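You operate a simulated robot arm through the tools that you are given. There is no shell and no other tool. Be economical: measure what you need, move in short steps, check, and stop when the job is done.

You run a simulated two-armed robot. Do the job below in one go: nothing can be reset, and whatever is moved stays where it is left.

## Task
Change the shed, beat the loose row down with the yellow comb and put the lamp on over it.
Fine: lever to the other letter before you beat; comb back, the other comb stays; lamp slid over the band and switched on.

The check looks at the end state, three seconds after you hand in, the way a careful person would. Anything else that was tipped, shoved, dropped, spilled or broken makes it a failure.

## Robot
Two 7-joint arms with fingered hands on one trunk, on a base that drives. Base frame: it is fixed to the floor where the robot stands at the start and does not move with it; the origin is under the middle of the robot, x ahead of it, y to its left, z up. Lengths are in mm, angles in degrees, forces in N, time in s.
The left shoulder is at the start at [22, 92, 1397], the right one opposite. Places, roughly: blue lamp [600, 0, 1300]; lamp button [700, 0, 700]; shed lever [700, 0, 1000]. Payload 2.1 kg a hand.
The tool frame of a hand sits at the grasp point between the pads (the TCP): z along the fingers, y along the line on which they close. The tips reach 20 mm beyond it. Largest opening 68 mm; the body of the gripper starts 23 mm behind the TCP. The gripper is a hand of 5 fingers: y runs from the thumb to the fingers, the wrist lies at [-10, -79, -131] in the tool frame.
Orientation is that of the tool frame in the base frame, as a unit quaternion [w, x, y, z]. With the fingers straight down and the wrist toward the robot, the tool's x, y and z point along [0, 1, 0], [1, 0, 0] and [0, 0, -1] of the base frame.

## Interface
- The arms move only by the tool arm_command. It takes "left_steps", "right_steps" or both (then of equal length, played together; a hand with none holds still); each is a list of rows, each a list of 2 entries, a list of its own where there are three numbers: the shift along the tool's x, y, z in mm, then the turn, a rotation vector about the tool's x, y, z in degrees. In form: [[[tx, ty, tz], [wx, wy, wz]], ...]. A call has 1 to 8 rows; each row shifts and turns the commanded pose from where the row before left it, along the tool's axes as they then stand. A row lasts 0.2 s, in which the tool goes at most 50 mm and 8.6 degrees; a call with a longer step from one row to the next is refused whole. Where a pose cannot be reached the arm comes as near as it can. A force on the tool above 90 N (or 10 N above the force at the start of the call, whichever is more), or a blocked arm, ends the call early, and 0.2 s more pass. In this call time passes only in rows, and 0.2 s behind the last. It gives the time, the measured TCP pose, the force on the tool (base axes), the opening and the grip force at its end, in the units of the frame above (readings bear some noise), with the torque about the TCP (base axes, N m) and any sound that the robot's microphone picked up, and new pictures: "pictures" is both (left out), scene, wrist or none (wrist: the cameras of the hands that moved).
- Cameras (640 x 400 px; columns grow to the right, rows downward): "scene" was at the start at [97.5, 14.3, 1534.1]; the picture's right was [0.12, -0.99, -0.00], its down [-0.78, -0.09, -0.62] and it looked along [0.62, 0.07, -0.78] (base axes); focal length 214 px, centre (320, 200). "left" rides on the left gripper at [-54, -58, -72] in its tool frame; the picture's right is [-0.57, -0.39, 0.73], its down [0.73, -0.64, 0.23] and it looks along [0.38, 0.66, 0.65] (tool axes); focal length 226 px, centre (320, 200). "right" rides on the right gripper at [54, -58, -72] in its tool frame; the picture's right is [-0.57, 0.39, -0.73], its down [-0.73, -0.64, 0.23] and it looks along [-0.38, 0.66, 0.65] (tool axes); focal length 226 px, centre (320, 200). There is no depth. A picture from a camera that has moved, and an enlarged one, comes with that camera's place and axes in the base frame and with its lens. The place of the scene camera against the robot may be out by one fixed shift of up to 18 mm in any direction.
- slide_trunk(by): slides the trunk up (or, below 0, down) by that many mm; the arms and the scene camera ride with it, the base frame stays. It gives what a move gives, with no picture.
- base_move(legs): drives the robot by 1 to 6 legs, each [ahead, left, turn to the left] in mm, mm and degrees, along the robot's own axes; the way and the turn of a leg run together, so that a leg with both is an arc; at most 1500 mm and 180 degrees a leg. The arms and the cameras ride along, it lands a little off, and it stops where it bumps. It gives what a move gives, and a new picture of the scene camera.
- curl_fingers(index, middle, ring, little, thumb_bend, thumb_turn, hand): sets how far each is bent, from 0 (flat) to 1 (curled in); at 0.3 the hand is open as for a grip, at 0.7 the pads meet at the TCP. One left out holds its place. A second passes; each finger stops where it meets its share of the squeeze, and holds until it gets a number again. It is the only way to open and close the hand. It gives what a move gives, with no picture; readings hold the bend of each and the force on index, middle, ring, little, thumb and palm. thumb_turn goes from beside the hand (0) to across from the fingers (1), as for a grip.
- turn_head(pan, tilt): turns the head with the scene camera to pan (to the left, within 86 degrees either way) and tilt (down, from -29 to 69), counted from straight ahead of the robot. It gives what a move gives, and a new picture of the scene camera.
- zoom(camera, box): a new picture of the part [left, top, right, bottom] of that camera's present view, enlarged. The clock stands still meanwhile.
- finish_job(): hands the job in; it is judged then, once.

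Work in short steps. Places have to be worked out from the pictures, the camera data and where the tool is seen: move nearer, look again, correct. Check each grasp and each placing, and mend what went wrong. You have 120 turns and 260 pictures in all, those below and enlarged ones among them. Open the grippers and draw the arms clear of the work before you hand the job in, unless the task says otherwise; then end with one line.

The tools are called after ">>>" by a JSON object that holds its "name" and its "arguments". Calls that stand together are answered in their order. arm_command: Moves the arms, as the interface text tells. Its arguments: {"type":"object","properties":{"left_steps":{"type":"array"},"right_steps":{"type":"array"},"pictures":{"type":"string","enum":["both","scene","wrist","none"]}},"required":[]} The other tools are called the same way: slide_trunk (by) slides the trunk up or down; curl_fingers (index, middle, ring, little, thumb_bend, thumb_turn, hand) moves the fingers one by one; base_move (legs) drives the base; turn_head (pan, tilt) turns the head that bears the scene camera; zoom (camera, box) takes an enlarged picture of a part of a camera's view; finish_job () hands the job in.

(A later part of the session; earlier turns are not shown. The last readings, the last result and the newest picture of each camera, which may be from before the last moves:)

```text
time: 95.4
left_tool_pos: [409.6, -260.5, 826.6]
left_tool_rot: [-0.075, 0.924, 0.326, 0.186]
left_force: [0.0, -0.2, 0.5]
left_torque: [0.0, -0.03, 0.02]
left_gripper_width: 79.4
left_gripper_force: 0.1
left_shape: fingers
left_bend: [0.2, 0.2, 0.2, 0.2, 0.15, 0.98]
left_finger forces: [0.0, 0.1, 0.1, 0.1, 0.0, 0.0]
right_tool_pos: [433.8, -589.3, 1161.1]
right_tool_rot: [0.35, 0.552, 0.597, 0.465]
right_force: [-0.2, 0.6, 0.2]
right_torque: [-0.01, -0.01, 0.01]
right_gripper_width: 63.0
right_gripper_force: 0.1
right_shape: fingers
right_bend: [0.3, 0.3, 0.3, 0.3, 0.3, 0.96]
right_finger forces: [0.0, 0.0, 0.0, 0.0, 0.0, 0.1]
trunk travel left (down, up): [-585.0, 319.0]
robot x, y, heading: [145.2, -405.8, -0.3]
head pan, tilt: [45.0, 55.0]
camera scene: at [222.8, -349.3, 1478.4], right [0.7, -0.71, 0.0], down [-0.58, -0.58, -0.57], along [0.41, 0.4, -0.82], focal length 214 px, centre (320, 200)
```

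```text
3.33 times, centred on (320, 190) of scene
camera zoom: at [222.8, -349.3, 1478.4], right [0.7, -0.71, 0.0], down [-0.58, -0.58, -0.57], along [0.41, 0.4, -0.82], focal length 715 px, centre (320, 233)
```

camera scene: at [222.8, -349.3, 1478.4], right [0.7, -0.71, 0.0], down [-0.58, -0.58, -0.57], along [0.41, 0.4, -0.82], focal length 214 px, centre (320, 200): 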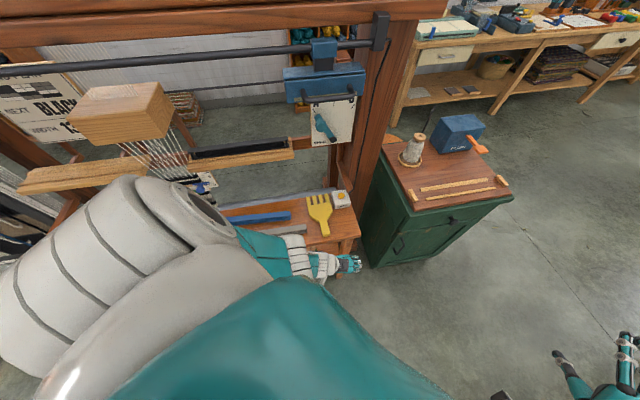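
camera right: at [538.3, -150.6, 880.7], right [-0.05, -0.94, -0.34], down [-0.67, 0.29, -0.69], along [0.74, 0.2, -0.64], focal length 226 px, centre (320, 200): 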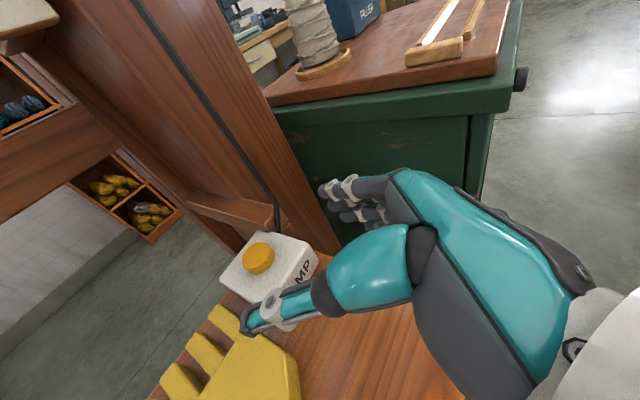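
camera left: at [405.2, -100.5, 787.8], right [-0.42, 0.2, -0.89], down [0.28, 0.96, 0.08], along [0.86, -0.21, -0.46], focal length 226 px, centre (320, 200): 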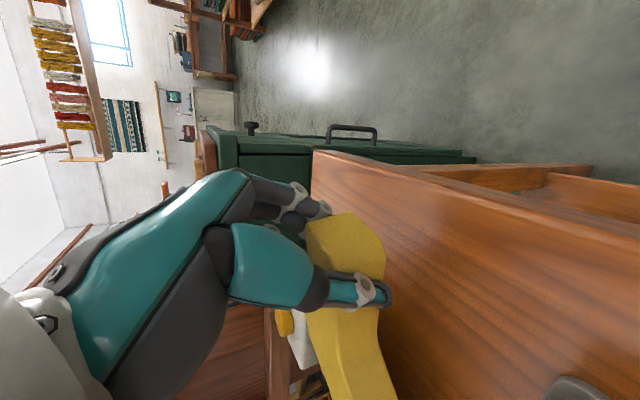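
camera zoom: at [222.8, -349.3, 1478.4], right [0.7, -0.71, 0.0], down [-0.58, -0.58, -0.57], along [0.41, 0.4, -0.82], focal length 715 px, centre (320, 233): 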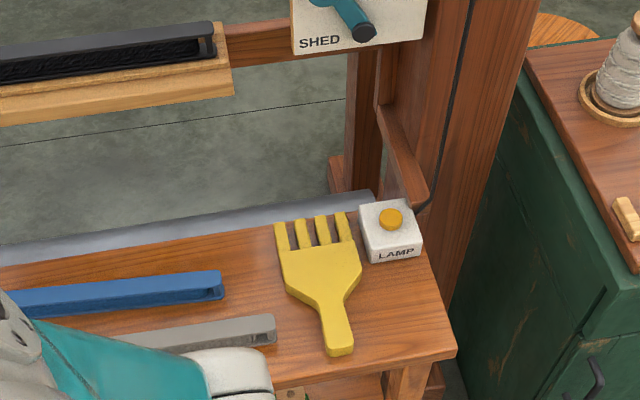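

The yellow comb is back in its place. Next the lamp: I'll grip its handle with the right hand finger-down while facing the loom. First I turn the right hand back to finger-down (away from everything), and open the hand.

>>> {"name": "arm_command", "arguments": {"right_steps": [[[0, 0, 0], [7.85, -1.1, 0.4]], [[0, 0, 0], [7.85, -1.1, 0.4]], [[0, 0, 0], [7.85, -1.1, 0.4]], [[0, 0, 0], [7.85, -1.1, 0.4]], [[0, 0, 0], [7.85, -1.1, 0.4]], [[0, 0, 0], [7.85, -1.1, 0.4]], [[0, 0, 0], [7.85, -1.1, 0.4]], [[0, 0, 0], [7.85, -1.1, 0.4]]], "left_steps": [[[0, 0, 0], [1.2, -2.8, -6.3]], [[0, 0, 0], [1.2, -2.8, -6.3]], [[0, 0, 0], [1.2, -2.8, -6.3]], [[0, 0, 0], [1.2, -2.8, -6.3]], [[0, 0, 0], [1.2, -2.8, -6.3]], [[0, 0, 0], [1.2, -2.8, -6.3]], [[0, 0, 0], [1.2, -2.8, -6.3]], [[0, 0, 0], [1.2, -2.8, -6.3]]], "pictures": "none"}}

>>> {"name": "base_move", "arguments": {"legs": [[0, 0, 57.6]]}}

```text
time: 97.2
left_tool_pos: [409.6, -259.5, 828.7]
left_tool_rot: [0.0, 0.706, 0.708, -0.005]
left_force: [0.4, 0.8, -0.2]
left_torque: [0.01, 0.02, 0.03]
left_gripper_width: 79.7
left_gripper_force: 0.0
left_shape: fingers
left_bend: [0.2, 0.2, 0.2, 0.2, 0.15, 0.98]
left_finger forces: [0.0, 0.1, 0.0, 0.0, 0.1, 0.1]
right_tool_pos: [435.9, -591.2, 1158.9]
right_tool_rot: [0.04, 0.702, 0.709, 0.053]
right_force: [0.4, 0.2, 0.6]
right_torque: [0.0, 0.0, 0.0]
right_gripper_width: 62.9
right_gripper_force: 0.1
right_shape: fingers
right_bend: [0.3, 0.3, 0.3, 0.3, 0.3, 0.96]
right_finger forces: [0.0, 0.0, 0.0, 0.0, 0.0, 0.1]
right hand out of reach, approached as far as the arm can: row 6
trunk travel left (down, up): [-585.0, 319.0]
robot x, y, heading: [151.6, -407.8, -0.4]
head pan, tilt: [45.0, 55.0]
```

```text
time: 100.2
left_tool_pos: [164.9, -105.6, 827.7]
left_tool_rot: [0.002, 0.28, 0.96, -0.003]
left_force: [1.0, -0.5, 0.3]
left_torque: [-0.03, 0.04, 0.03]
left_gripper_width: 79.5
left_gripper_force: 0.1
left_shape: fingers
left_bend: [0.2, 0.2, 0.2, 0.2, 0.15, 0.98]
left_finger forces: [0.1, 0.0, 0.0, 0.1, 0.0, 0.0]
right_tool_pos: [459.0, -261.3, 1159.4]
right_tool_rot: [0.011, 0.275, 0.959, 0.068]
right_force: [-0.4, -0.1, -0.1]
right_torque: [0.02, 0.01, -0.03]
right_gripper_width: 62.8
right_gripper_force: 0.0
right_shape: fingers
right_bend: [0.3, 0.3, 0.3, 0.3, 0.3, 0.96]
right_finger forces: [0.1, 0.0, 0.1, 0.0, 0.0, 0.0]
trunk travel left (down, up): [-585.0, 319.0]
robot x, y, heading: [144.3, -403.9, 57.2]
head pan, tilt: [45.0, 55.0]
camera scene: at [150.1, -316.0, 1478.4], right [0.98, 0.21, 0.0], down [0.17, -0.8, -0.57], along [-0.12, 0.56, -0.82], focal length 214 px, centre (320, 200)
```

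scene: 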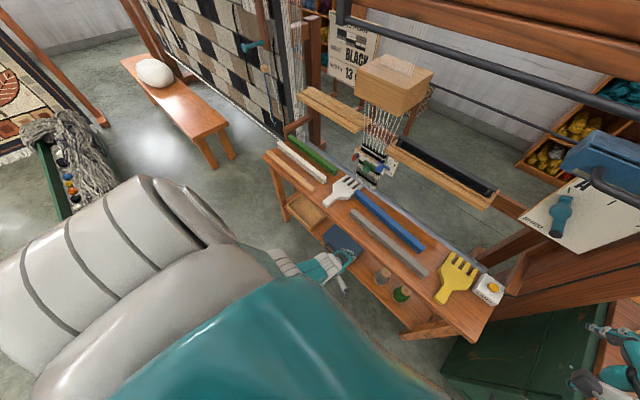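

Both hands are finger-down again. Lamp handle bar triangulates to N ≈ 227, z ≈ 1246, E 430–530. I raise the trunk 150 mm and drive to bring the right hand just in front of it.

>>> {"name": "slide_trunk", "arguments": {"by": 150}}

>>> {"name": "base_move", "arguments": {"legs": [[150, 50, 0]]}}

>>> {"name": "turn_head", "arguments": {"pan": -25, "tilt": 45}}

>>> {"name": "zoom", "arguments": {"camera": "right", "box": [0, 0, 640, 400]}}

```text
time: 101.9
left_tool_pos: [167.4, -104.2, 978.4]
left_tool_rot: [0.003, 0.28, 0.96, -0.002]
left_force: [0.1, 0.2, 0.7]
left_torque: [0.04, 0.02, 0.02]
left_gripper_width: 79.6
left_gripper_force: 0.1
left_shape: fingers
left_bend: [0.2, 0.2, 0.2, 0.2, 0.15, 0.98]
left_finger forces: [0.1, 0.0, 0.1, 0.0, 0.1, 0.0]
right_tool_pos: [459.3, -262.1, 1309.0]
right_tool_rot: [0.011, 0.275, 0.959, 0.067]
right_force: [-1.0, 0.2, 0.1]
right_torque: [0.0, 0.03, -0.03]
right_gripper_width: 62.8
right_gripper_force: 0.0
right_shape: fingers
right_bend: [0.3, 0.3, 0.3, 0.3, 0.3, 0.96]
right_finger forces: [0.0, 0.1, 0.0, 0.0, 0.0, 0.0]
trunk travel left (down, up): [-735.0, 169.0]
robot x, y, heading: [148.2, -401.9, 57.0]
head pan, tilt: [45.0, 55.0]
```

```text
time: 103.3
left_tool_pos: [205.7, 44.0, 978.0]
left_tool_rot: [0.002, 0.282, 0.959, -0.004]
left_force: [-0.1, 0.0, 0.2]
left_torque: [0.02, 0.0, -0.03]
left_gripper_width: 79.5
left_gripper_force: 0.1
left_shape: fingers
left_bend: [0.2, 0.2, 0.2, 0.2, 0.15, 0.98]
left_finger forces: [0.0, 0.0, 0.0, 0.0, 0.0, 0.0]
right_tool_pos: [497.4, -114.0, 1308.1]
right_tool_rot: [0.012, 0.277, 0.958, 0.066]
right_force: [-0.1, 0.0, -0.5]
right_torque: [0.01, 0.01, -0.01]
right_gripper_width: 63.0
right_gripper_force: 0.1
right_shape: fingers
right_bend: [0.3, 0.3, 0.3, 0.3, 0.3, 0.96]
right_finger forces: [0.0, 0.1, 0.0, 0.1, 0.0, 0.1]
trunk travel left (down, up): [-735.0, 169.0]
robot x, y, heading: [182.0, -258.9, 56.8]
head pan, tilt: [45.0, 55.0]
camera scene: at [186.8, -169.6, 1628.4], right [0.98, 0.2, 0.0], down [0.17, -0.8, -0.57], along [-0.12, 0.56, -0.82], focal length 214 px, centre (320, 200)
```

scene: 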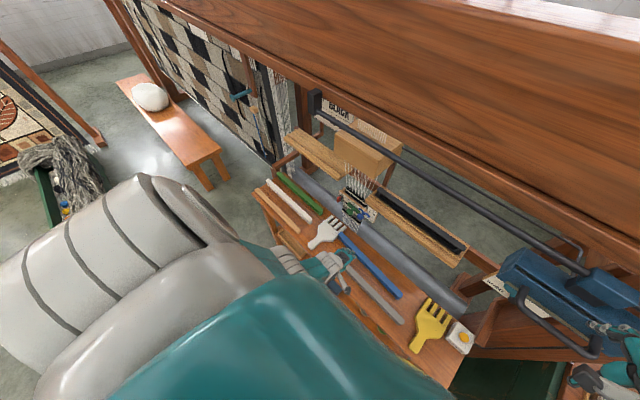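

```text
time: 104.7
left_tool_pos: [205.8, 42.9, 977.5]
left_tool_rot: [0.002, 0.283, 0.959, -0.003]
left_force: [-1.5, -0.1, 0.1]
left_torque: [0.04, -0.02, -0.02]
left_gripper_width: 79.5
left_gripper_force: 0.1
left_shape: fingers
left_bend: [0.2, 0.2, 0.2, 0.2, 0.15, 0.98]
left_finger forces: [0.0, 0.0, 0.0, 0.0, 0.0, 0.1]
right_tool_pos: [497.6, -114.7, 1308.8]
right_tool_rot: [0.012, 0.278, 0.958, 0.066]
right_force: [-0.5, -0.4, -0.3]
right_torque: [0.02, -0.01, -0.03]
right_gripper_width: 62.8
right_gripper_force: 0.0
right_shape: fingers
right_bend: [0.3, 0.3, 0.3, 0.3, 0.3, 0.96]
right_finger forces: [0.0, 0.0, 0.0, 0.0, 0.0, 0.0]
trunk travel left (down, up): [-735.0, 169.0]
robot x, y, heading: [188.8, -258.7, 56.6]
head pan, tilt: [-25.0, 45.0]
camera scene: at [270.3, -198.6, 1641.9], right [0.53, -0.85, 0.0], down [-0.6, -0.37, -0.71], along [0.6, 0.37, -0.71], focal length 214 px, centre (320, 200)
```

scene: 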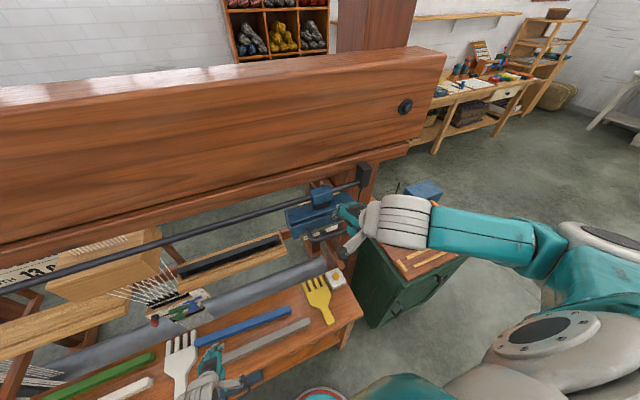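

```text
1.00 times, centred on (320, 200) of right (not enlarged: the box is as wide or as high as the picture)
camera zoom: at [416.3, -143.2, 1372.9], right [0.64, -0.07, 0.76], down [0.29, -0.9, -0.33], along [0.71, 0.43, -0.56], focal length 226 px, centre (320, 200)
```

zoom: 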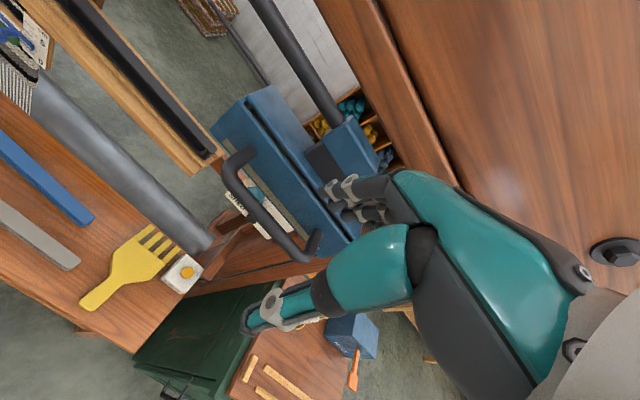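

Handle bar confirmed: N ≈ 222, z ≈ 1246, E 435–525; my right TCP is at (481, 172, 1309). I zoom to see the gap between bar and lamp body.

>>> {"name": "zoom", "arguments": {"camera": "right", "box": [190, 70, 390, 270]}}

>>> {"name": "zoom", "arguments": {"camera": "scene", "box": [260, 160, 400, 270]}}

```text
2.00 times, centred on (290, 170) of right
camera zoom: at [416.3, -143.2, 1372.9], right [0.64, -0.07, 0.76], down [0.29, -0.9, -0.33], along [0.71, 0.43, -0.56], focal length 452 px, centre (380, 260)
```

zoom: 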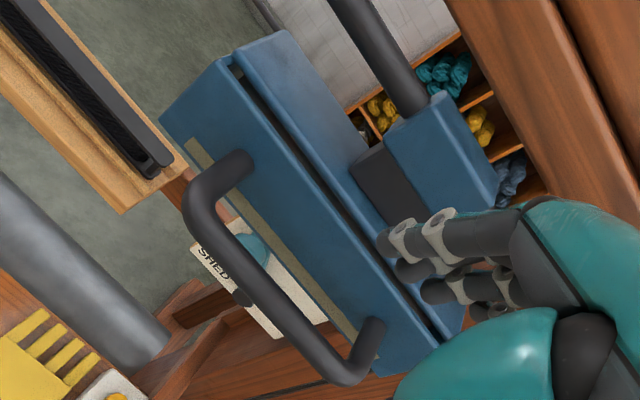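

```text
3.64 times, centred on (330, 215) of scene
camera zoom: at [270.3, -198.6, 1641.9], right [0.53, -0.85, 0.0], down [-0.6, -0.37, -0.71], along [0.6, 0.37, -0.71], focal length 780 px, centre (284, 146)
```

zoom: 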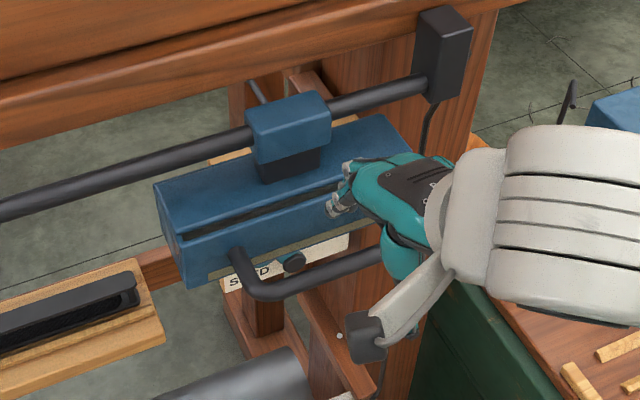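

I'll push the handle's right leg from outside with a closed hand, driving left along the loom. Close the right hand, then move it right of the handle.

>>> {"name": "curl_fingers", "arguments": {"hand": "right", "index": 0.7, "middle": 0.7, "ring": 0.7, "little": 0.7, "thumb_bend": 0.65}}

>>> {"name": "base_move", "arguments": {"legs": [[0, -100, 0.6], [58, 0, 0]]}}

>>> {"name": "zoom", "arguments": {"camera": "right", "box": [0, 0, 640, 400]}}

```text
time: 105.7
left_tool_pos: [205.2, 42.4, 978.3]
left_tool_rot: [0.003, 0.283, 0.959, -0.003]
left_force: [0.8, 0.4, -0.1]
left_torque: [0.0, 0.03, -0.01]
left_gripper_width: 79.6
left_gripper_force: 0.1
left_shape: fingers
left_bend: [0.2, 0.2, 0.2, 0.2, 0.15, 0.98]
left_finger forces: [0.0, 0.0, 0.0, 0.0, 0.0, 0.0]
right_tool_pos: [498.5, -114.7, 1309.5]
right_tool_rot: [0.011, 0.277, 0.959, 0.066]
right_force: [-0.1, 0.6, -0.6]
right_torque: [0.01, 0.0, 0.0]
right_gripper_width: 0.0
right_gripper_force: 0.1
right_shape: fingers
right_bend: [0.7, 0.7, 0.7, 0.7, 0.65, 1.0]
right_finger forces: [0.1, 0.0, 0.1, 0.0, 0.1, 0.0]
trunk travel left (down, up): [-735.0, 169.0]
robot x, y, heading: [187.6, -255.6, 56.9]
head pan, tilt: [-25.0, 45.0]
```

```text
time: 107.4
left_tool_pos: [317.7, 42.7, 977.4]
left_tool_rot: [0.003, 0.28, 0.96, -0.004]
left_force: [0.4, 0.2, -0.6]
left_torque: [0.02, -0.01, 0.02]
left_gripper_width: 79.8
left_gripper_force: 0.1
left_shape: fingers
left_bend: [0.2, 0.2, 0.2, 0.2, 0.15, 0.98]
left_finger forces: [0.0, 0.0, 0.0, 0.0, 0.1, 0.0]
right_tool_pos: [609.9, -113.4, 1309.1]
right_tool_rot: [0.01, 0.275, 0.959, 0.065]
right_force: [-0.3, 0.3, -0.4]
right_torque: [0.0, -0.03, -0.02]
right_gripper_width: 0.0
right_gripper_force: 0.0
right_shape: fingers
right_bend: [0.7, 0.7, 0.7, 0.7, 0.65, 1.0]
right_finger forces: [0.1, 0.0, 0.0, 0.1, 0.0, 0.0]
trunk travel left (down, up): [-735.0, 169.0]
robot x, y, heading: [296.5, -256.3, 57.2]
head pan, tilt: [-25.0, 45.0]
camera scene: at [383.1, -197.8, 1641.8], right [0.53, -0.85, 0.0], down [-0.6, -0.38, -0.71], along [0.6, 0.38, -0.71], focal length 214 px, centre (320, 200)
```

scene: 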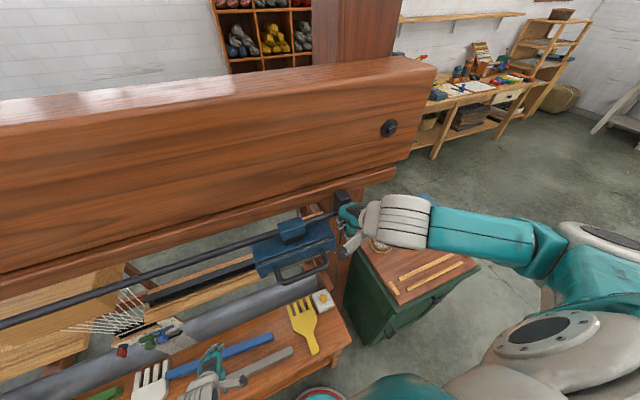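

```text
1.00 times, centred on (320, 200) of right (not enlarged: the box is as wide or as high as the picture)
camera zoom: at [528.7, -141.7, 1372.6], right [0.64, -0.06, 0.76], down [0.3, -0.9, -0.32], along [0.7, 0.44, -0.56], focal length 226 px, centre (320, 200)
```

zoom: 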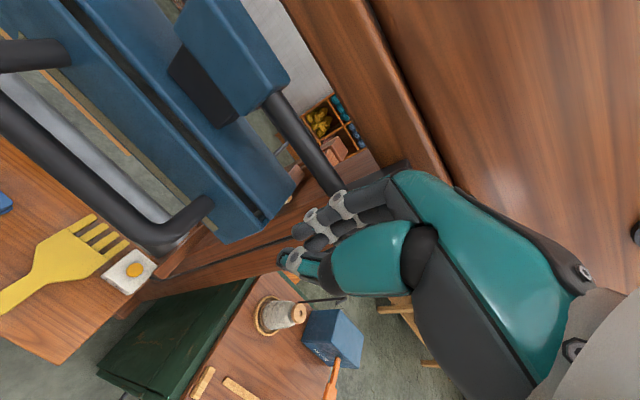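

TCP is at (574, 234, 1309), right of the handle. I ease back 8 mm and lower to bar height, watching forces.

>>> {"name": "base_move", "arguments": {"legs": [[-8, 0, 0]]}}

>>> {"name": "slide_trunk", "arguments": {"by": -62}}

>>> {"name": "zoom", "arguments": {"camera": "right", "box": [0, 0, 640, 400]}}

```text
time: 108.1
left_tool_pos: [311.7, 35.4, 979.2]
left_tool_rot: [0.002, 0.279, 0.96, -0.003]
left_force: [-0.5, 0.0, 0.4]
left_torque: [0.04, 0.0, 0.01]
left_gripper_width: 79.4
left_gripper_force: 0.1
left_shape: fingers
left_bend: [0.2, 0.2, 0.2, 0.2, 0.15, 0.98]
left_finger forces: [0.0, 0.0, 0.1, 0.0, 0.0, 0.1]
right_tool_pos: [604.6, -121.5, 1309.6]
right_tool_rot: [0.011, 0.274, 0.959, 0.067]
right_force: [-0.1, 0.7, 0.2]
right_torque: [0.02, 0.03, -0.05]
right_gripper_width: 0.5
right_gripper_force: 0.2
right_shape: fingers
right_bend: [0.7, 0.7, 0.7, 0.7, 0.65, 1.0]
right_finger forces: [0.0, 0.0, 0.0, 0.1, 0.0, 0.0]
trunk travel left (down, up): [-735.0, 169.0]
robot x, y, heading: [292.5, -262.0, 57.2]
head pan, tilt: [-25.0, 45.0]
camera scene: at [377.4, -206.9, 1641.9], right [0.53, -0.85, 0.0], down [-0.6, -0.38, -0.71], along [0.6, 0.38, -0.71], focal length 214 px, centre (320, 200)
```

scene: 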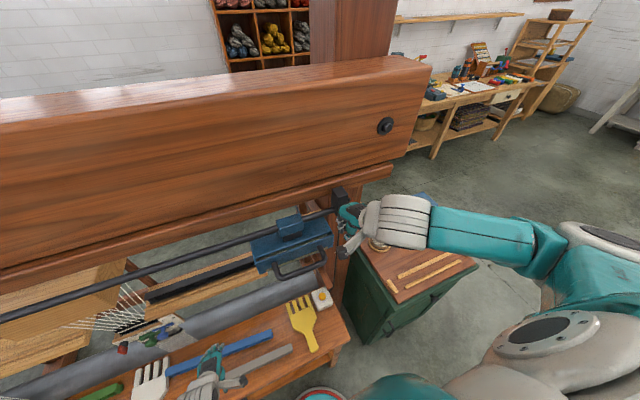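

```text
time: 109.2
left_tool_pos: [311.9, 35.2, 916.3]
left_tool_rot: [0.003, 0.28, 0.96, -0.004]
left_force: [0.1, -0.3, 0.3]
left_torque: [0.03, 0.0, 0.0]
left_gripper_width: 79.6
left_gripper_force: 0.0
left_shape: fingers
left_bend: [0.2, 0.2, 0.2, 0.2, 0.15, 0.98]
left_finger forces: [0.0, 0.0, 0.0, 0.0, 0.1, 0.0]
right_tool_pos: [605.1, -121.5, 1247.4]
right_tool_rot: [0.011, 0.274, 0.959, 0.067]
right_force: [0.1, 0.3, 0.0]
right_torque: [-0.01, 0.0, 0.02]
right_gripper_width: 0.0
right_gripper_force: 0.1
right_shape: fingers
right_bend: [0.7, 0.7, 0.7, 0.7, 0.65, 1.0]
right_finger forces: [0.1, 0.0, 0.0, 0.0, 0.1, 0.0]
trunk travel left (down, up): [-673.0, 231.0]
robot x, y, heading: [291.8, -264.3, 57.3]
head pan, tilt: [-25.0, 45.0]
```

```text
1.00 times, centred on (320, 200) of right (not enlarged: the box is as wide or as high as the picture)
camera zoom: at [523.5, -149.9, 1310.9], right [0.64, -0.06, 0.76], down [0.3, -0.9, -0.33], along [0.71, 0.44, -0.56], focal length 226 px, centre (320, 200)
```

zoom: 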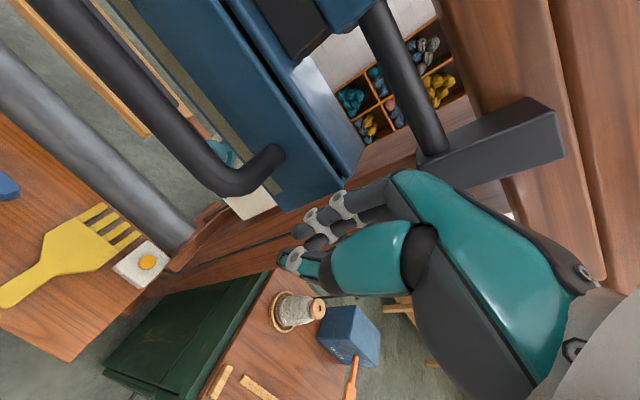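

Hand is at bar height, clear. I drive 70 mm left to make contact and check that the lamp slides.

>>> {"name": "base_move", "arguments": {"legs": [[0, 70, 0]]}}

>>> {"name": "zoom", "arguments": {"camera": "right", "box": [0, 0, 640, 400]}}

```text
time: 110.2
left_tool_pos: [251.3, 74.3, 914.9]
left_tool_rot: [0.003, 0.279, 0.96, -0.004]
left_force: [-0.5, 0.3, -0.5]
left_torque: [0.03, 0.0, 0.0]
left_gripper_width: 79.7
left_gripper_force: 0.1
left_shape: fingers
left_bend: [0.2, 0.2, 0.2, 0.2, 0.15, 0.98]
left_finger forces: [0.0, 0.0, 0.0, 0.0, 0.0, 0.0]
right_tool_pos: [544.8, -81.6, 1246.5]
right_tool_rot: [0.011, 0.273, 0.96, 0.066]
right_force: [-0.8, -0.1, -0.1]
right_torque: [-0.01, 0.0, 0.02]
right_gripper_width: 0.0
right_gripper_force: 0.0
right_shape: fingers
right_bend: [0.7, 0.7, 0.7, 0.7, 0.65, 1.0]
right_finger forces: [0.0, 0.0, 0.0, 0.0, 0.0, 0.1]
trunk travel left (down, up): [-673.0, 231.0]
robot x, y, heading: [234.2, -229.3, 57.1]
head pan, tilt: [-25.0, 45.0]
camera scene: at [318.6, -166.6, 1579.9], right [0.53, -0.85, 0.0], down [-0.6, -0.38, -0.71], along [0.6, 0.38, -0.71], focal length 214 px, centre (320, 200)
```

scene: 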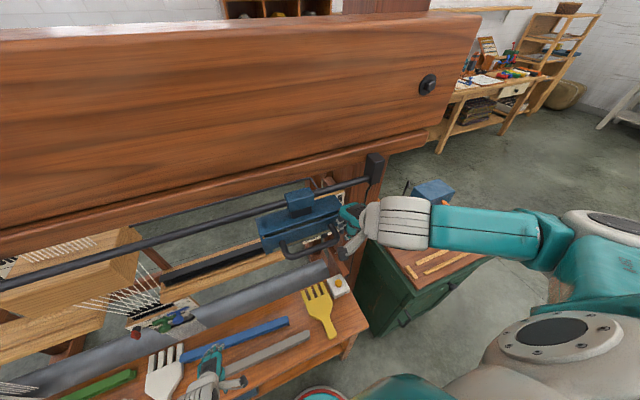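

```text
1.00 times, centred on (320, 200) of right (not enlarged: the box is as wide or as high as the picture)
camera zoom: at [463.7, -111.1, 1311.1], right [0.64, -0.06, 0.76], down [0.3, -0.9, -0.32], along [0.7, 0.44, -0.56], focal length 226 px, centre (320, 200)
```

zoom: 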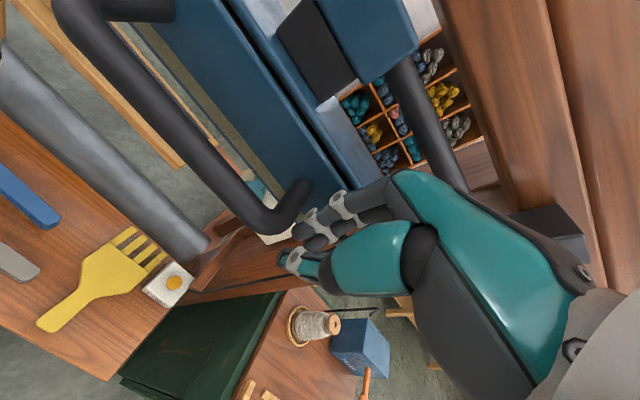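

The lamp is sliding (it moved ~50 mm with negligible force). I drive 300 mm further, then check.

>>> {"name": "base_move", "arguments": {"legs": [[0, 300, 0.2]]}}

>>> {"name": "zoom", "arguments": {"camera": "right", "box": [0, 0, 640, 400]}}

```text
time: 112.2
left_tool_pos: [-3.3, 234.7, 915.6]
left_tool_rot: [0.002, 0.275, 0.961, -0.004]
left_force: [-0.4, -0.4, -1.1]
left_torque: [0.01, 0.0, -0.01]
left_gripper_width: 79.8
left_gripper_force: 0.0
left_shape: fingers
left_bend: [0.2, 0.2, 0.2, 0.2, 0.15, 0.98]
left_finger forces: [0.0, 0.0, 0.0, 0.0, 0.1, 0.0]
right_tool_pos: [290.8, 81.9, 1246.5]
right_tool_rot: [0.011, 0.269, 0.961, 0.067]
right_force: [0.5, -0.8, -0.3]
right_torque: [0.0, -0.04, 0.01]
right_gripper_width: 0.0
right_gripper_force: 0.2
right_shape: fingers
right_bend: [0.7, 0.7, 0.7, 0.7, 0.65, 1.0]
right_finger forces: [0.0, 0.0, 0.0, 0.0, 0.0, 0.0]
trunk travel left (down, up): [-673.0, 231.0]
robot x, y, heading: [-18.1, -63.0, 57.9]
head pan, tilt: [-25.0, 45.0]
camera scene: at [65.1, -4.7, 1579.9], right [0.54, -0.84, 0.0], down [-0.59, -0.38, -0.71], along [0.6, 0.38, -0.71], focal length 214 px, centre (320, 200)
```

scene: 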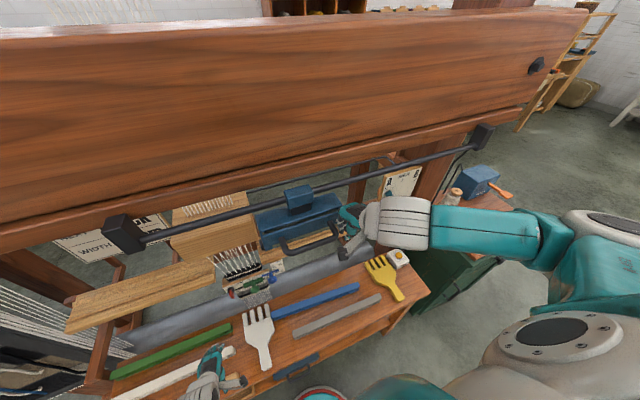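

```text
1.00 times, centred on (320, 200) of right (not enlarged: the box is as wide or as high as the picture)
camera zoom: at [209.5, 52.2, 1311.0], right [0.64, -0.06, 0.76], down [0.31, -0.89, -0.33], along [0.7, 0.45, -0.56], focal length 226 px, centre (320, 200)
```

zoom: 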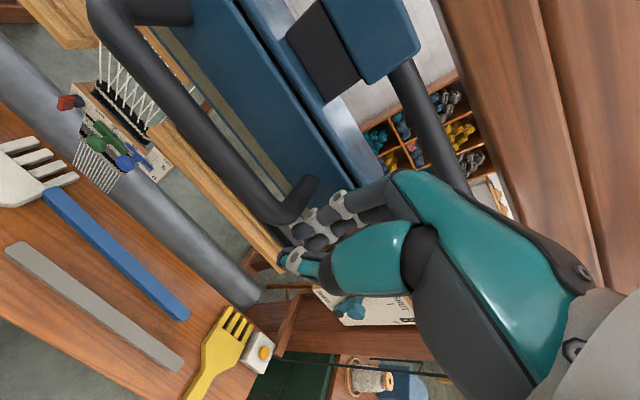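

Sliding smoothly. Lamp centre now ≈ E 130; I drive another 170 mm and check against the band.

>>> {"name": "base_move", "arguments": {"legs": [[0, 170, -0.5]]}}

>>> {"name": "turn_head", "arguments": {"pan": 0, "tilt": 45}}

```text
time: 113.7
left_tool_pos: [-142.7, 325.4, 914.9]
left_tool_rot: [0.004, 0.28, 0.96, -0.004]
left_force: [-0.9, 0.7, -1.1]
left_torque: [0.0, 0.01, -0.01]
left_gripper_width: 79.5
left_gripper_force: 0.0
left_shape: fingers
left_bend: [0.2, 0.2, 0.2, 0.2, 0.15, 0.98]
left_finger forces: [0.1, 0.1, 0.0, 0.0, 0.1, 0.0]
right_tool_pos: [150.7, 168.8, 1248.1]
right_tool_rot: [0.01, 0.274, 0.959, 0.066]
right_force: [-0.6, 0.8, 0.1]
right_torque: [-0.02, 0.0, 0.01]
right_gripper_width: 0.3
right_gripper_force: 0.1
right_shape: fingers
right_bend: [0.7, 0.7, 0.7, 0.7, 0.65, 1.0]
right_finger forces: [0.0, 0.0, 0.0, 0.0, 0.0, 0.0]
trunk travel left (down, up): [-673.0, 231.0]
robot x, y, heading: [-157.2, 25.4, 57.3]
head pan, tilt: [-25.0, 45.0]
camera scene: at [-75.8, 84.8, 1579.9], right [0.53, -0.85, 0.0], down [-0.6, -0.38, -0.71], along [0.6, 0.38, -0.71], focal length 214 px, centre (320, 200)
```

scene: 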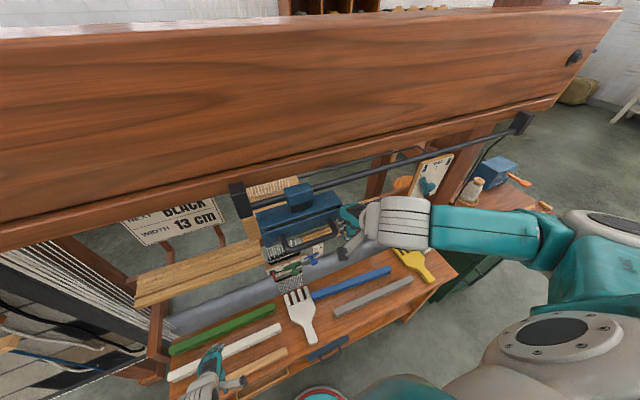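

```text
time: 114.6
left_tool_pos: [-142.3, 324.2, 916.0]
left_tool_rot: [0.003, 0.279, 0.96, -0.003]
left_force: [-0.4, 0.7, 0.3]
left_torque: [-0.01, -0.01, 0.0]
left_gripper_width: 79.8
left_gripper_force: 0.0
left_shape: fingers
left_bend: [0.2, 0.2, 0.2, 0.2, 0.15, 0.98]
left_finger forces: [0.0, 0.0, 0.1, 0.0, 0.1, 0.0]
right_tool_pos: [151.2, 169.0, 1246.2]
right_tool_rot: [0.01, 0.274, 0.96, 0.066]
right_force: [0.3, 0.7, -0.1]
right_torque: [-0.01, 0.01, 0.04]
right_gripper_width: 0.0
right_gripper_force: 0.0
right_shape: fingers
right_bend: [0.7, 0.7, 0.7, 0.7, 0.65, 1.0]
right_finger forces: [0.1, 0.0, 0.0, 0.1, 0.1, 0.0]
trunk travel left (down, up): [-673.0, 231.0]
robot x, y, heading: [-159.6, 27.1, 57.3]
head pan, tilt: [0.0, 45.0]
camera scene: at [-99.5, 109.2, 1579.9], right [0.84, -0.54, 0.0], down [-0.38, -0.59, -0.71], along [0.38, 0.59, -0.71], focal length 214 px, centre (320, 200)
```

scene: 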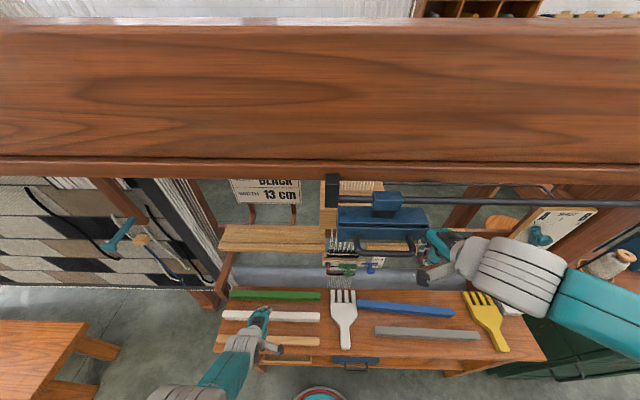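

Lamp centre is now about 25 mm right of the band. I zoom to measure before the last push.

>>> {"name": "zoom", "arguments": {"camera": "scene", "box": [310, 170, 450, 290]}}

>>> {"name": "zoom", "arguments": {"camera": "right", "box": [0, 0, 640, 400]}}

```text
3.33 times, centred on (380, 230) of scene
camera zoom: at [-99.5, 109.2, 1579.9], right [0.84, -0.54, 0.0], down [-0.38, -0.59, -0.71], along [0.38, 0.59, -0.71], focal length 715 px, centre (120, 100)
```

zoom: 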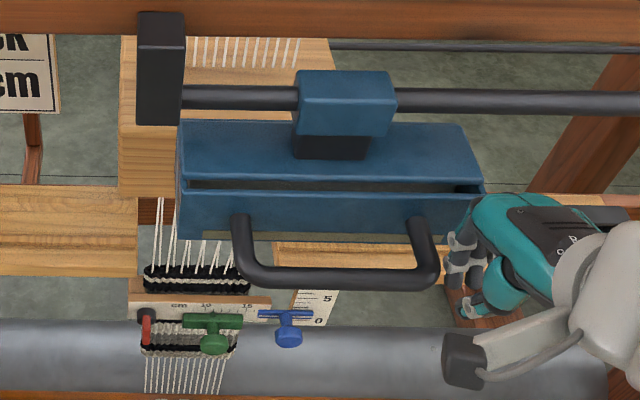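

```text
1.00 times, centred on (320, 200) of right (not enlarged: the box is as wide or as high as the picture)
camera zoom: at [70.0, 139.6, 1310.9], right [0.64, -0.06, 0.76], down [0.3, -0.9, -0.33], along [0.7, 0.44, -0.56], focal length 226 px, centre (320, 200)
```

zoom: 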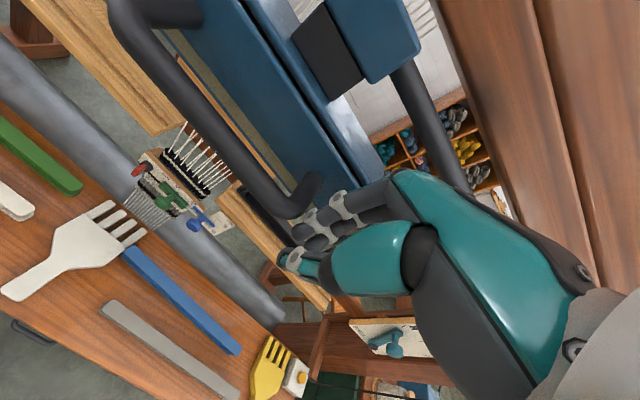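

Band centre E ≈ −51, lamp centre ≈ −29. I push 22 mm further left.

>>> {"name": "base_move", "arguments": {"legs": [[0, 22, 0]]}}

>>> {"name": "zoom", "arguments": {"camera": "scene", "box": [310, 170, 450, 290]}}

```text
time: 115.4
left_tool_pos: [-162.0, 337.1, 915.5]
left_tool_rot: [0.003, 0.28, 0.96, -0.004]
left_force: [-0.1, -0.4, 0.5]
left_torque: [0.01, -0.01, -0.04]
left_gripper_width: 79.5
left_gripper_force: 0.0
left_shape: fingers
left_bend: [0.2, 0.2, 0.2, 0.2, 0.15, 0.98]
left_finger forces: [0.0, 0.0, 0.0, 0.0, 0.0, 0.1]
right_tool_pos: [129.3, 182.2, 1247.5]
right_tool_rot: [0.011, 0.275, 0.959, 0.068]
right_force: [0.0, -0.7, 0.4]
right_torque: [0.01, 0.04, -0.01]
right_gripper_width: 0.0
right_gripper_force: 0.0
right_shape: fingers
right_bend: [0.7, 0.7, 0.7, 0.7, 0.65, 1.0]
right_finger forces: [0.0, 0.1, 0.0, 0.1, 0.1, 0.0]
trunk travel left (down, up): [-673.0, 231.0]
robot x, y, heading: [-176.2, 35.0, 57.2]
head pan, tilt: [0.0, 45.0]
camera scene: at [-120.6, 122.7, 1579.9], right [0.84, -0.54, 0.0], down [-0.38, -0.59, -0.71], along [0.38, 0.59, -0.71], focal length 214 px, centre (320, 200)
```

scene: 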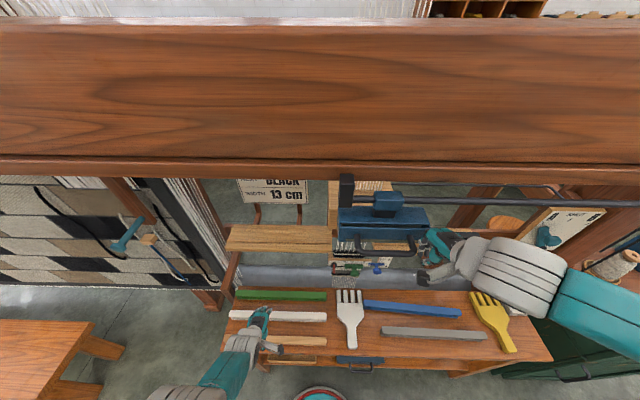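

```text
3.33 times, centred on (380, 230) of scene
camera zoom: at [-120.6, 122.7, 1579.9], right [0.84, -0.54, 0.0], down [-0.38, -0.59, -0.71], along [0.38, 0.59, -0.71], focal length 715 px, centre (120, 100)
```

zoom: 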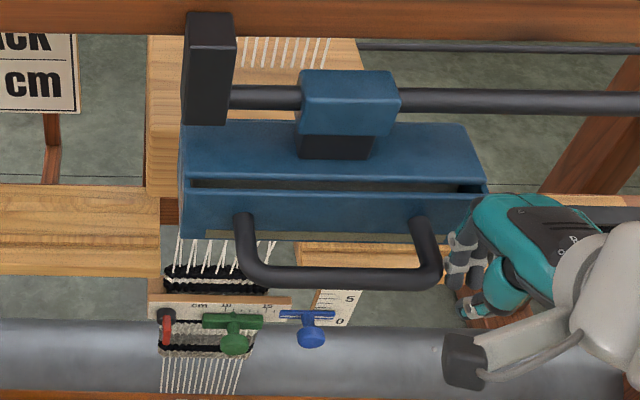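

The lamp is centred over the band. I move the hand off to the right, back away, and drive toward the button's end of the shelf.

>>> {"name": "base_move", "arguments": {"legs": [[0, -60, 0], [-130, 0, 0], [0, -490, 0]]}}

>>> {"name": "curl_fingers", "arguments": {"hand": "right", "index": 0.1, "middle": 1, "ring": 1, "little": 1, "thumb_bend": 0.1, "thumb_turn": 0}}

>>> {"name": "slide_trunk", "arguments": {"by": -380}}

>>> {"name": "zoom", "arguments": {"camera": "right", "box": [0, 0, 640, 400]}}

```text
time: 119.7
left_tool_pos: [224.3, -64.1, 915.5]
left_tool_rot: [0.002, 0.28, 0.96, -0.005]
left_force: [0.5, -0.1, 0.0]
left_torque: [-0.01, 0.02, -0.03]
left_gripper_width: 79.8
left_gripper_force: 0.0
left_shape: fingers
left_bend: [0.2, 0.2, 0.2, 0.2, 0.15, 0.98]
left_finger forces: [0.1, 0.0, 0.0, 0.0, 0.0, 0.1]
right_tool_pos: [515.2, -220.9, 1246.8]
right_tool_rot: [0.011, 0.275, 0.959, 0.066]
right_force: [-0.2, 0.0, 0.9]
right_torque: [0.0, -0.04, -0.02]
right_gripper_width: 0.0
right_gripper_force: 0.0
right_shape: fingers
right_bend: [0.7, 0.7, 0.7, 0.7, 0.65, 1.0]
right_finger forces: [0.0, 0.1, 0.1, 0.0, 0.0, 0.0]
trunk travel left (down, up): [-673.0, 231.0]
robot x, y, heading: [206.7, -360.1, 57.3]
head pan, tilt: [0.0, 45.0]
camera scene: at [265.4, -280.5, 1579.9], right [0.84, -0.54, 0.0], down [-0.38, -0.59, -0.71], along [0.38, 0.59, -0.71], focal length 214 px, centre (320, 200)
```

scene: 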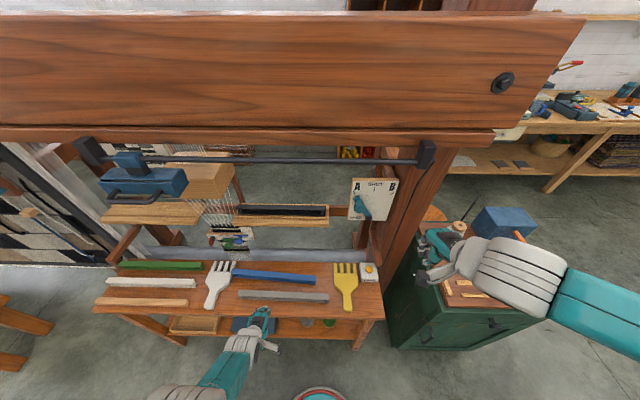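

```text
time: 120.7
left_tool_pos: [223.2, -65.1, 915.3]
left_tool_rot: [0.002, 0.28, 0.96, -0.005]
left_force: [-0.1, -0.3, 0.0]
left_torque: [-0.02, -0.05, 0.02]
left_gripper_width: 79.6
left_gripper_force: 0.1
left_shape: fingers
left_bend: [0.2, 0.2, 0.2, 0.2, 0.15, 0.98]
left_finger forces: [0.0, 0.1, 0.1, 0.0, 0.1, 0.1]
right_tool_pos: [516.8, -221.0, 1246.5]
right_tool_rot: [0.011, 0.274, 0.959, 0.067]
right_force: [0.3, 0.3, 0.0]
right_torque: [0.0, -0.01, -0.01]
right_gripper_width: 102.3
right_gripper_force: 0.1
right_shape: fingers
right_bend: [0.1, 1.0, 1.0, 1.0, 0.1, 0.0]
right_finger forces: [0.0, 0.1, 0.1, 0.1, 0.0, 0.0]
trunk travel left (down, up): [-673.0, 231.0]
robot x, y, heading: [208.8, -363.4, 57.2]
head pan, tilt: [0.0, 45.0]
```

```text
time: 124.3
left_tool_pos: [223.3, -64.7, 535.6]
left_tool_rot: [0.002, 0.281, 0.96, -0.004]
left_force: [-0.2, -0.4, 0.6]
left_torque: [0.01, -0.01, 0.0]
left_gripper_width: 79.7
left_gripper_force: 0.0
left_shape: fingers
left_bend: [0.2, 0.2, 0.2, 0.2, 0.15, 0.98]
left_finger forces: [0.0, 0.1, 0.0, 0.0, 0.1, 0.0]
right_tool_pos: [517.7, -219.8, 853.4]
right_tool_rot: [0.003, 0.275, 0.96, 0.044]
right_force: [0.6, 0.1, -0.1]
right_torque: [0.0, 0.01, -0.02]
right_gripper_width: 102.6
right_gripper_force: 0.0
right_shape: fingers
right_bend: [0.1, 1.0, 1.0, 1.0, 0.1, 0.0]
right_finger forces: [0.0, 0.0, 0.0, 0.0, 0.1, 0.1]
trunk travel left (down, up): [-293.0, 611.0]
robot x, y, heading: [203.8, -363.1, 57.2]
head pan, tilt: [0.0, 45.0]
```

```text
1.00 times, centred on (320, 200) of right (not enlarged: the box is as wide or as high as the picture)
camera zoom: at [437.9, -245.5, 921.0], right [0.66, -0.03, 0.75], down [0.29, -0.91, -0.3], along [0.69, 0.42, -0.59], focal length 226 px, centre (320, 200)
```

zoom: 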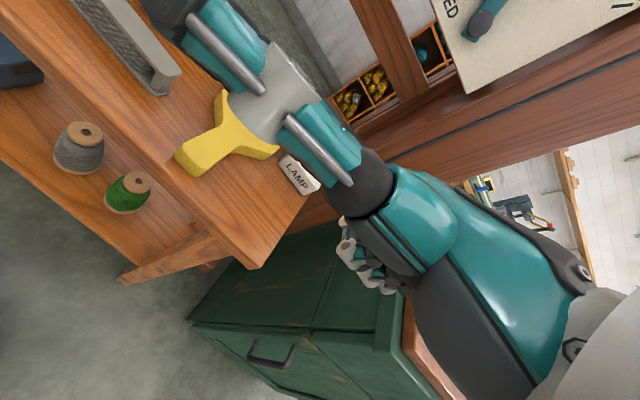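

The left hand is now low in front of the shelf, so I raise it before going forward; I also tuck the right thumb in.

>>> {"name": "arm_command", "arguments": {"left_steps": [[[0, 0, -42], [0, 0, 0]], [[0, 0, -42], [0, 0, 0]], [[0, 0, -42], [0, 0, 0]], [[0, 0, -42], [0, 0, 0]], [[0, 0, -42], [0, 0, 0]], [[0, 0, -42], [0, 0, 0]], [[0, 0, -42], [0, 0, 0]]], "pictures": "none"}}

>>> {"name": "curl_fingers", "arguments": {"hand": "right", "thumb_turn": 0.98, "thumb_bend": 0.7, "index": 0.4}}

>>> {"name": "zoom", "arguments": {"camera": "right", "box": [0, 0, 640, 400]}}

```text
time: 125.9
left_tool_pos: [227.2, -53.5, 823.8]
left_tool_rot: [0.002, 0.281, 0.96, -0.004]
left_force: [0.1, 0.2, 0.7]
left_torque: [0.0, 0.05, 0.03]
left_gripper_width: 79.9
left_gripper_force: 0.1
left_shape: fingers
left_bend: [0.2, 0.2, 0.2, 0.2, 0.15, 0.98]
left_finger forces: [0.1, 0.0, 0.1, 0.0, 0.1, 0.0]
left hand out of reach, approached as far as the arm can: row 7
right_tool_pos: [518.0, -219.2, 854.1]
right_tool_rot: [0.002, 0.275, 0.96, 0.045]
right_force: [0.7, -0.1, -0.6]
right_torque: [0.03, 0.0, 0.0]
right_gripper_width: 102.2
right_gripper_force: 0.1
right_shape: fingers
right_bend: [0.1, 1.0, 1.0, 1.0, 0.1, 0.0]
right_finger forces: [0.0, 0.0, 0.0, 0.0, 0.1, 0.0]
trunk travel left (down, up): [-293.0, 611.0]
robot x, y, heading: [207.9, -366.6, 57.2]
head pan, tilt: [0.0, 45.0]
```

```text
time: 126.9
left_tool_pos: [227.3, -52.2, 823.4]
left_tool_rot: [0.002, 0.28, 0.96, -0.004]
left_force: [-0.2, 1.0, -0.3]
left_torque: [0.03, 0.02, 0.0]
left_gripper_width: 79.4
left_gripper_force: 0.1
left_shape: fingers
left_bend: [0.2, 0.2, 0.2, 0.2, 0.15, 0.98]
left_finger forces: [0.0, 0.1, 0.1, 0.0, 0.0, 0.0]
right_tool_pos: [517.6, -219.0, 853.7]
right_tool_rot: [0.002, 0.275, 0.96, 0.044]
right_force: [-0.7, 0.4, 0.1]
right_torque: [-0.02, 0.01, 0.0]
right_gripper_width: 21.3
right_gripper_force: 0.1
right_shape: fingers
right_bend: [0.4, 1.0, 1.0, 1.0, 0.7, 1.0]
right_finger forces: [0.1, 0.1, 0.0, 0.0, 0.1, 0.0]
trunk travel left (down, up): [-293.0, 611.0]
robot x, y, heading: [205.4, -362.0, 57.1]
head pan, tilt: [0.0, 45.0]
```

```text
1.00 times, centred on (320, 200) of right (not enlarged: the box is as wide or as high as the picture)
camera zoom: at [437.9, -245.5, 920.9], right [0.66, -0.03, 0.75], down [0.29, -0.91, -0.3], along [0.69, 0.41, -0.59], focal length 226 px, centre (320, 200)
```

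zoom: 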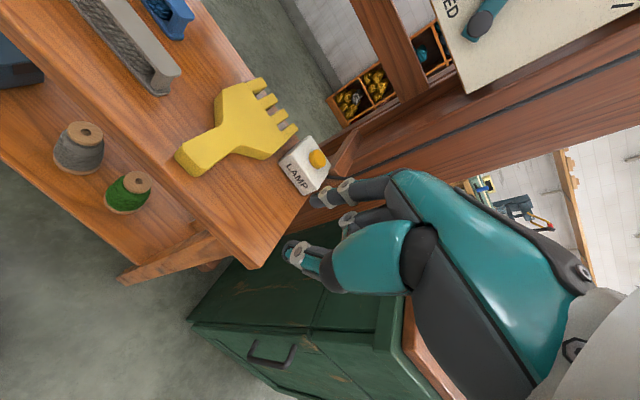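

Index finger is extended for pressing; the button is at about E 581, N 335, z ≈ 720. I drive 165 mm forward and 35 mm right, staying well above it, and look.

>>> {"name": "base_move", "arguments": {"legs": [[165, -35, 0]]}}

>>> {"name": "zoom", "arguments": {"camera": "right", "box": [0, 0, 640, 400]}}

```text
time: 128.4
left_tool_pos: [346.9, 65.7, 822.4]
left_tool_rot: [0.003, 0.279, 0.96, -0.005]
left_force: [0.2, -0.2, -0.1]
left_torque: [0.04, 0.02, 0.0]
left_gripper_width: 79.7
left_gripper_force: 0.1
left_shape: fingers
left_bend: [0.2, 0.2, 0.2, 0.2, 0.15, 0.98]
left_finger forces: [0.0, 0.1, 0.0, 0.1, 0.0, 0.1]
right_tool_pos: [636.3, -100.4, 853.5]
right_tool_rot: [0.002, 0.274, 0.961, 0.044]
right_force: [-0.5, 0.2, -0.7]
right_torque: [0.0, 0.01, -0.03]
right_gripper_width: 21.1
right_gripper_force: 0.1
right_shape: fingers
right_bend: [0.4, 1.0, 1.0, 1.0, 0.7, 1.0]
right_finger forces: [0.0, 0.0, 0.0, 0.0, 0.0, 0.0]
trunk travel left (down, up): [-293.0, 611.0]
robot x, y, heading: [321.5, -247.8, 57.1]
head pan, tilt: [0.0, 45.0]
camera scene: at [401.5, -135.3, 1198.3], right [0.84, -0.54, 0.0], down [-0.38, -0.59, -0.71], along [0.38, 0.59, -0.71], focal length 214 px, centre (320, 200)
```

scene: 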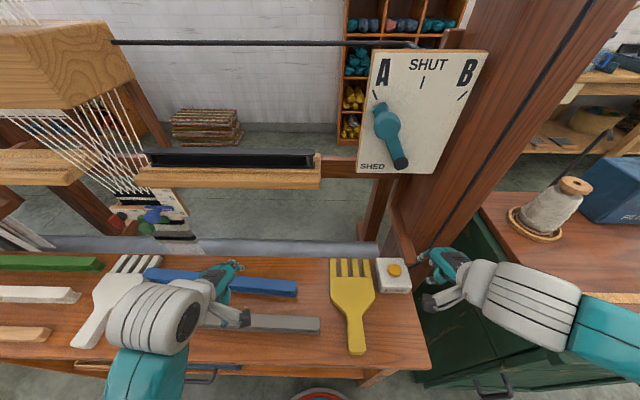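

```text
1.00 times, centred on (320, 200) of right (not enlarged: the box is as wide or as high as the picture)
camera zoom: at [557.0, -127.6, 920.9], right [0.66, -0.03, 0.75], down [0.29, -0.91, -0.3], along [0.69, 0.42, -0.59], focal length 226 px, centre (320, 200)
```

zoom: 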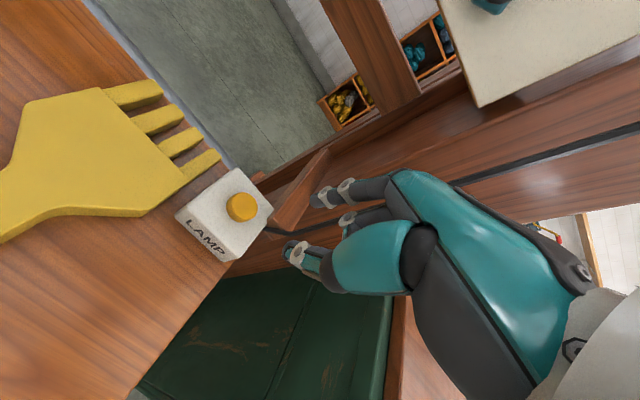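

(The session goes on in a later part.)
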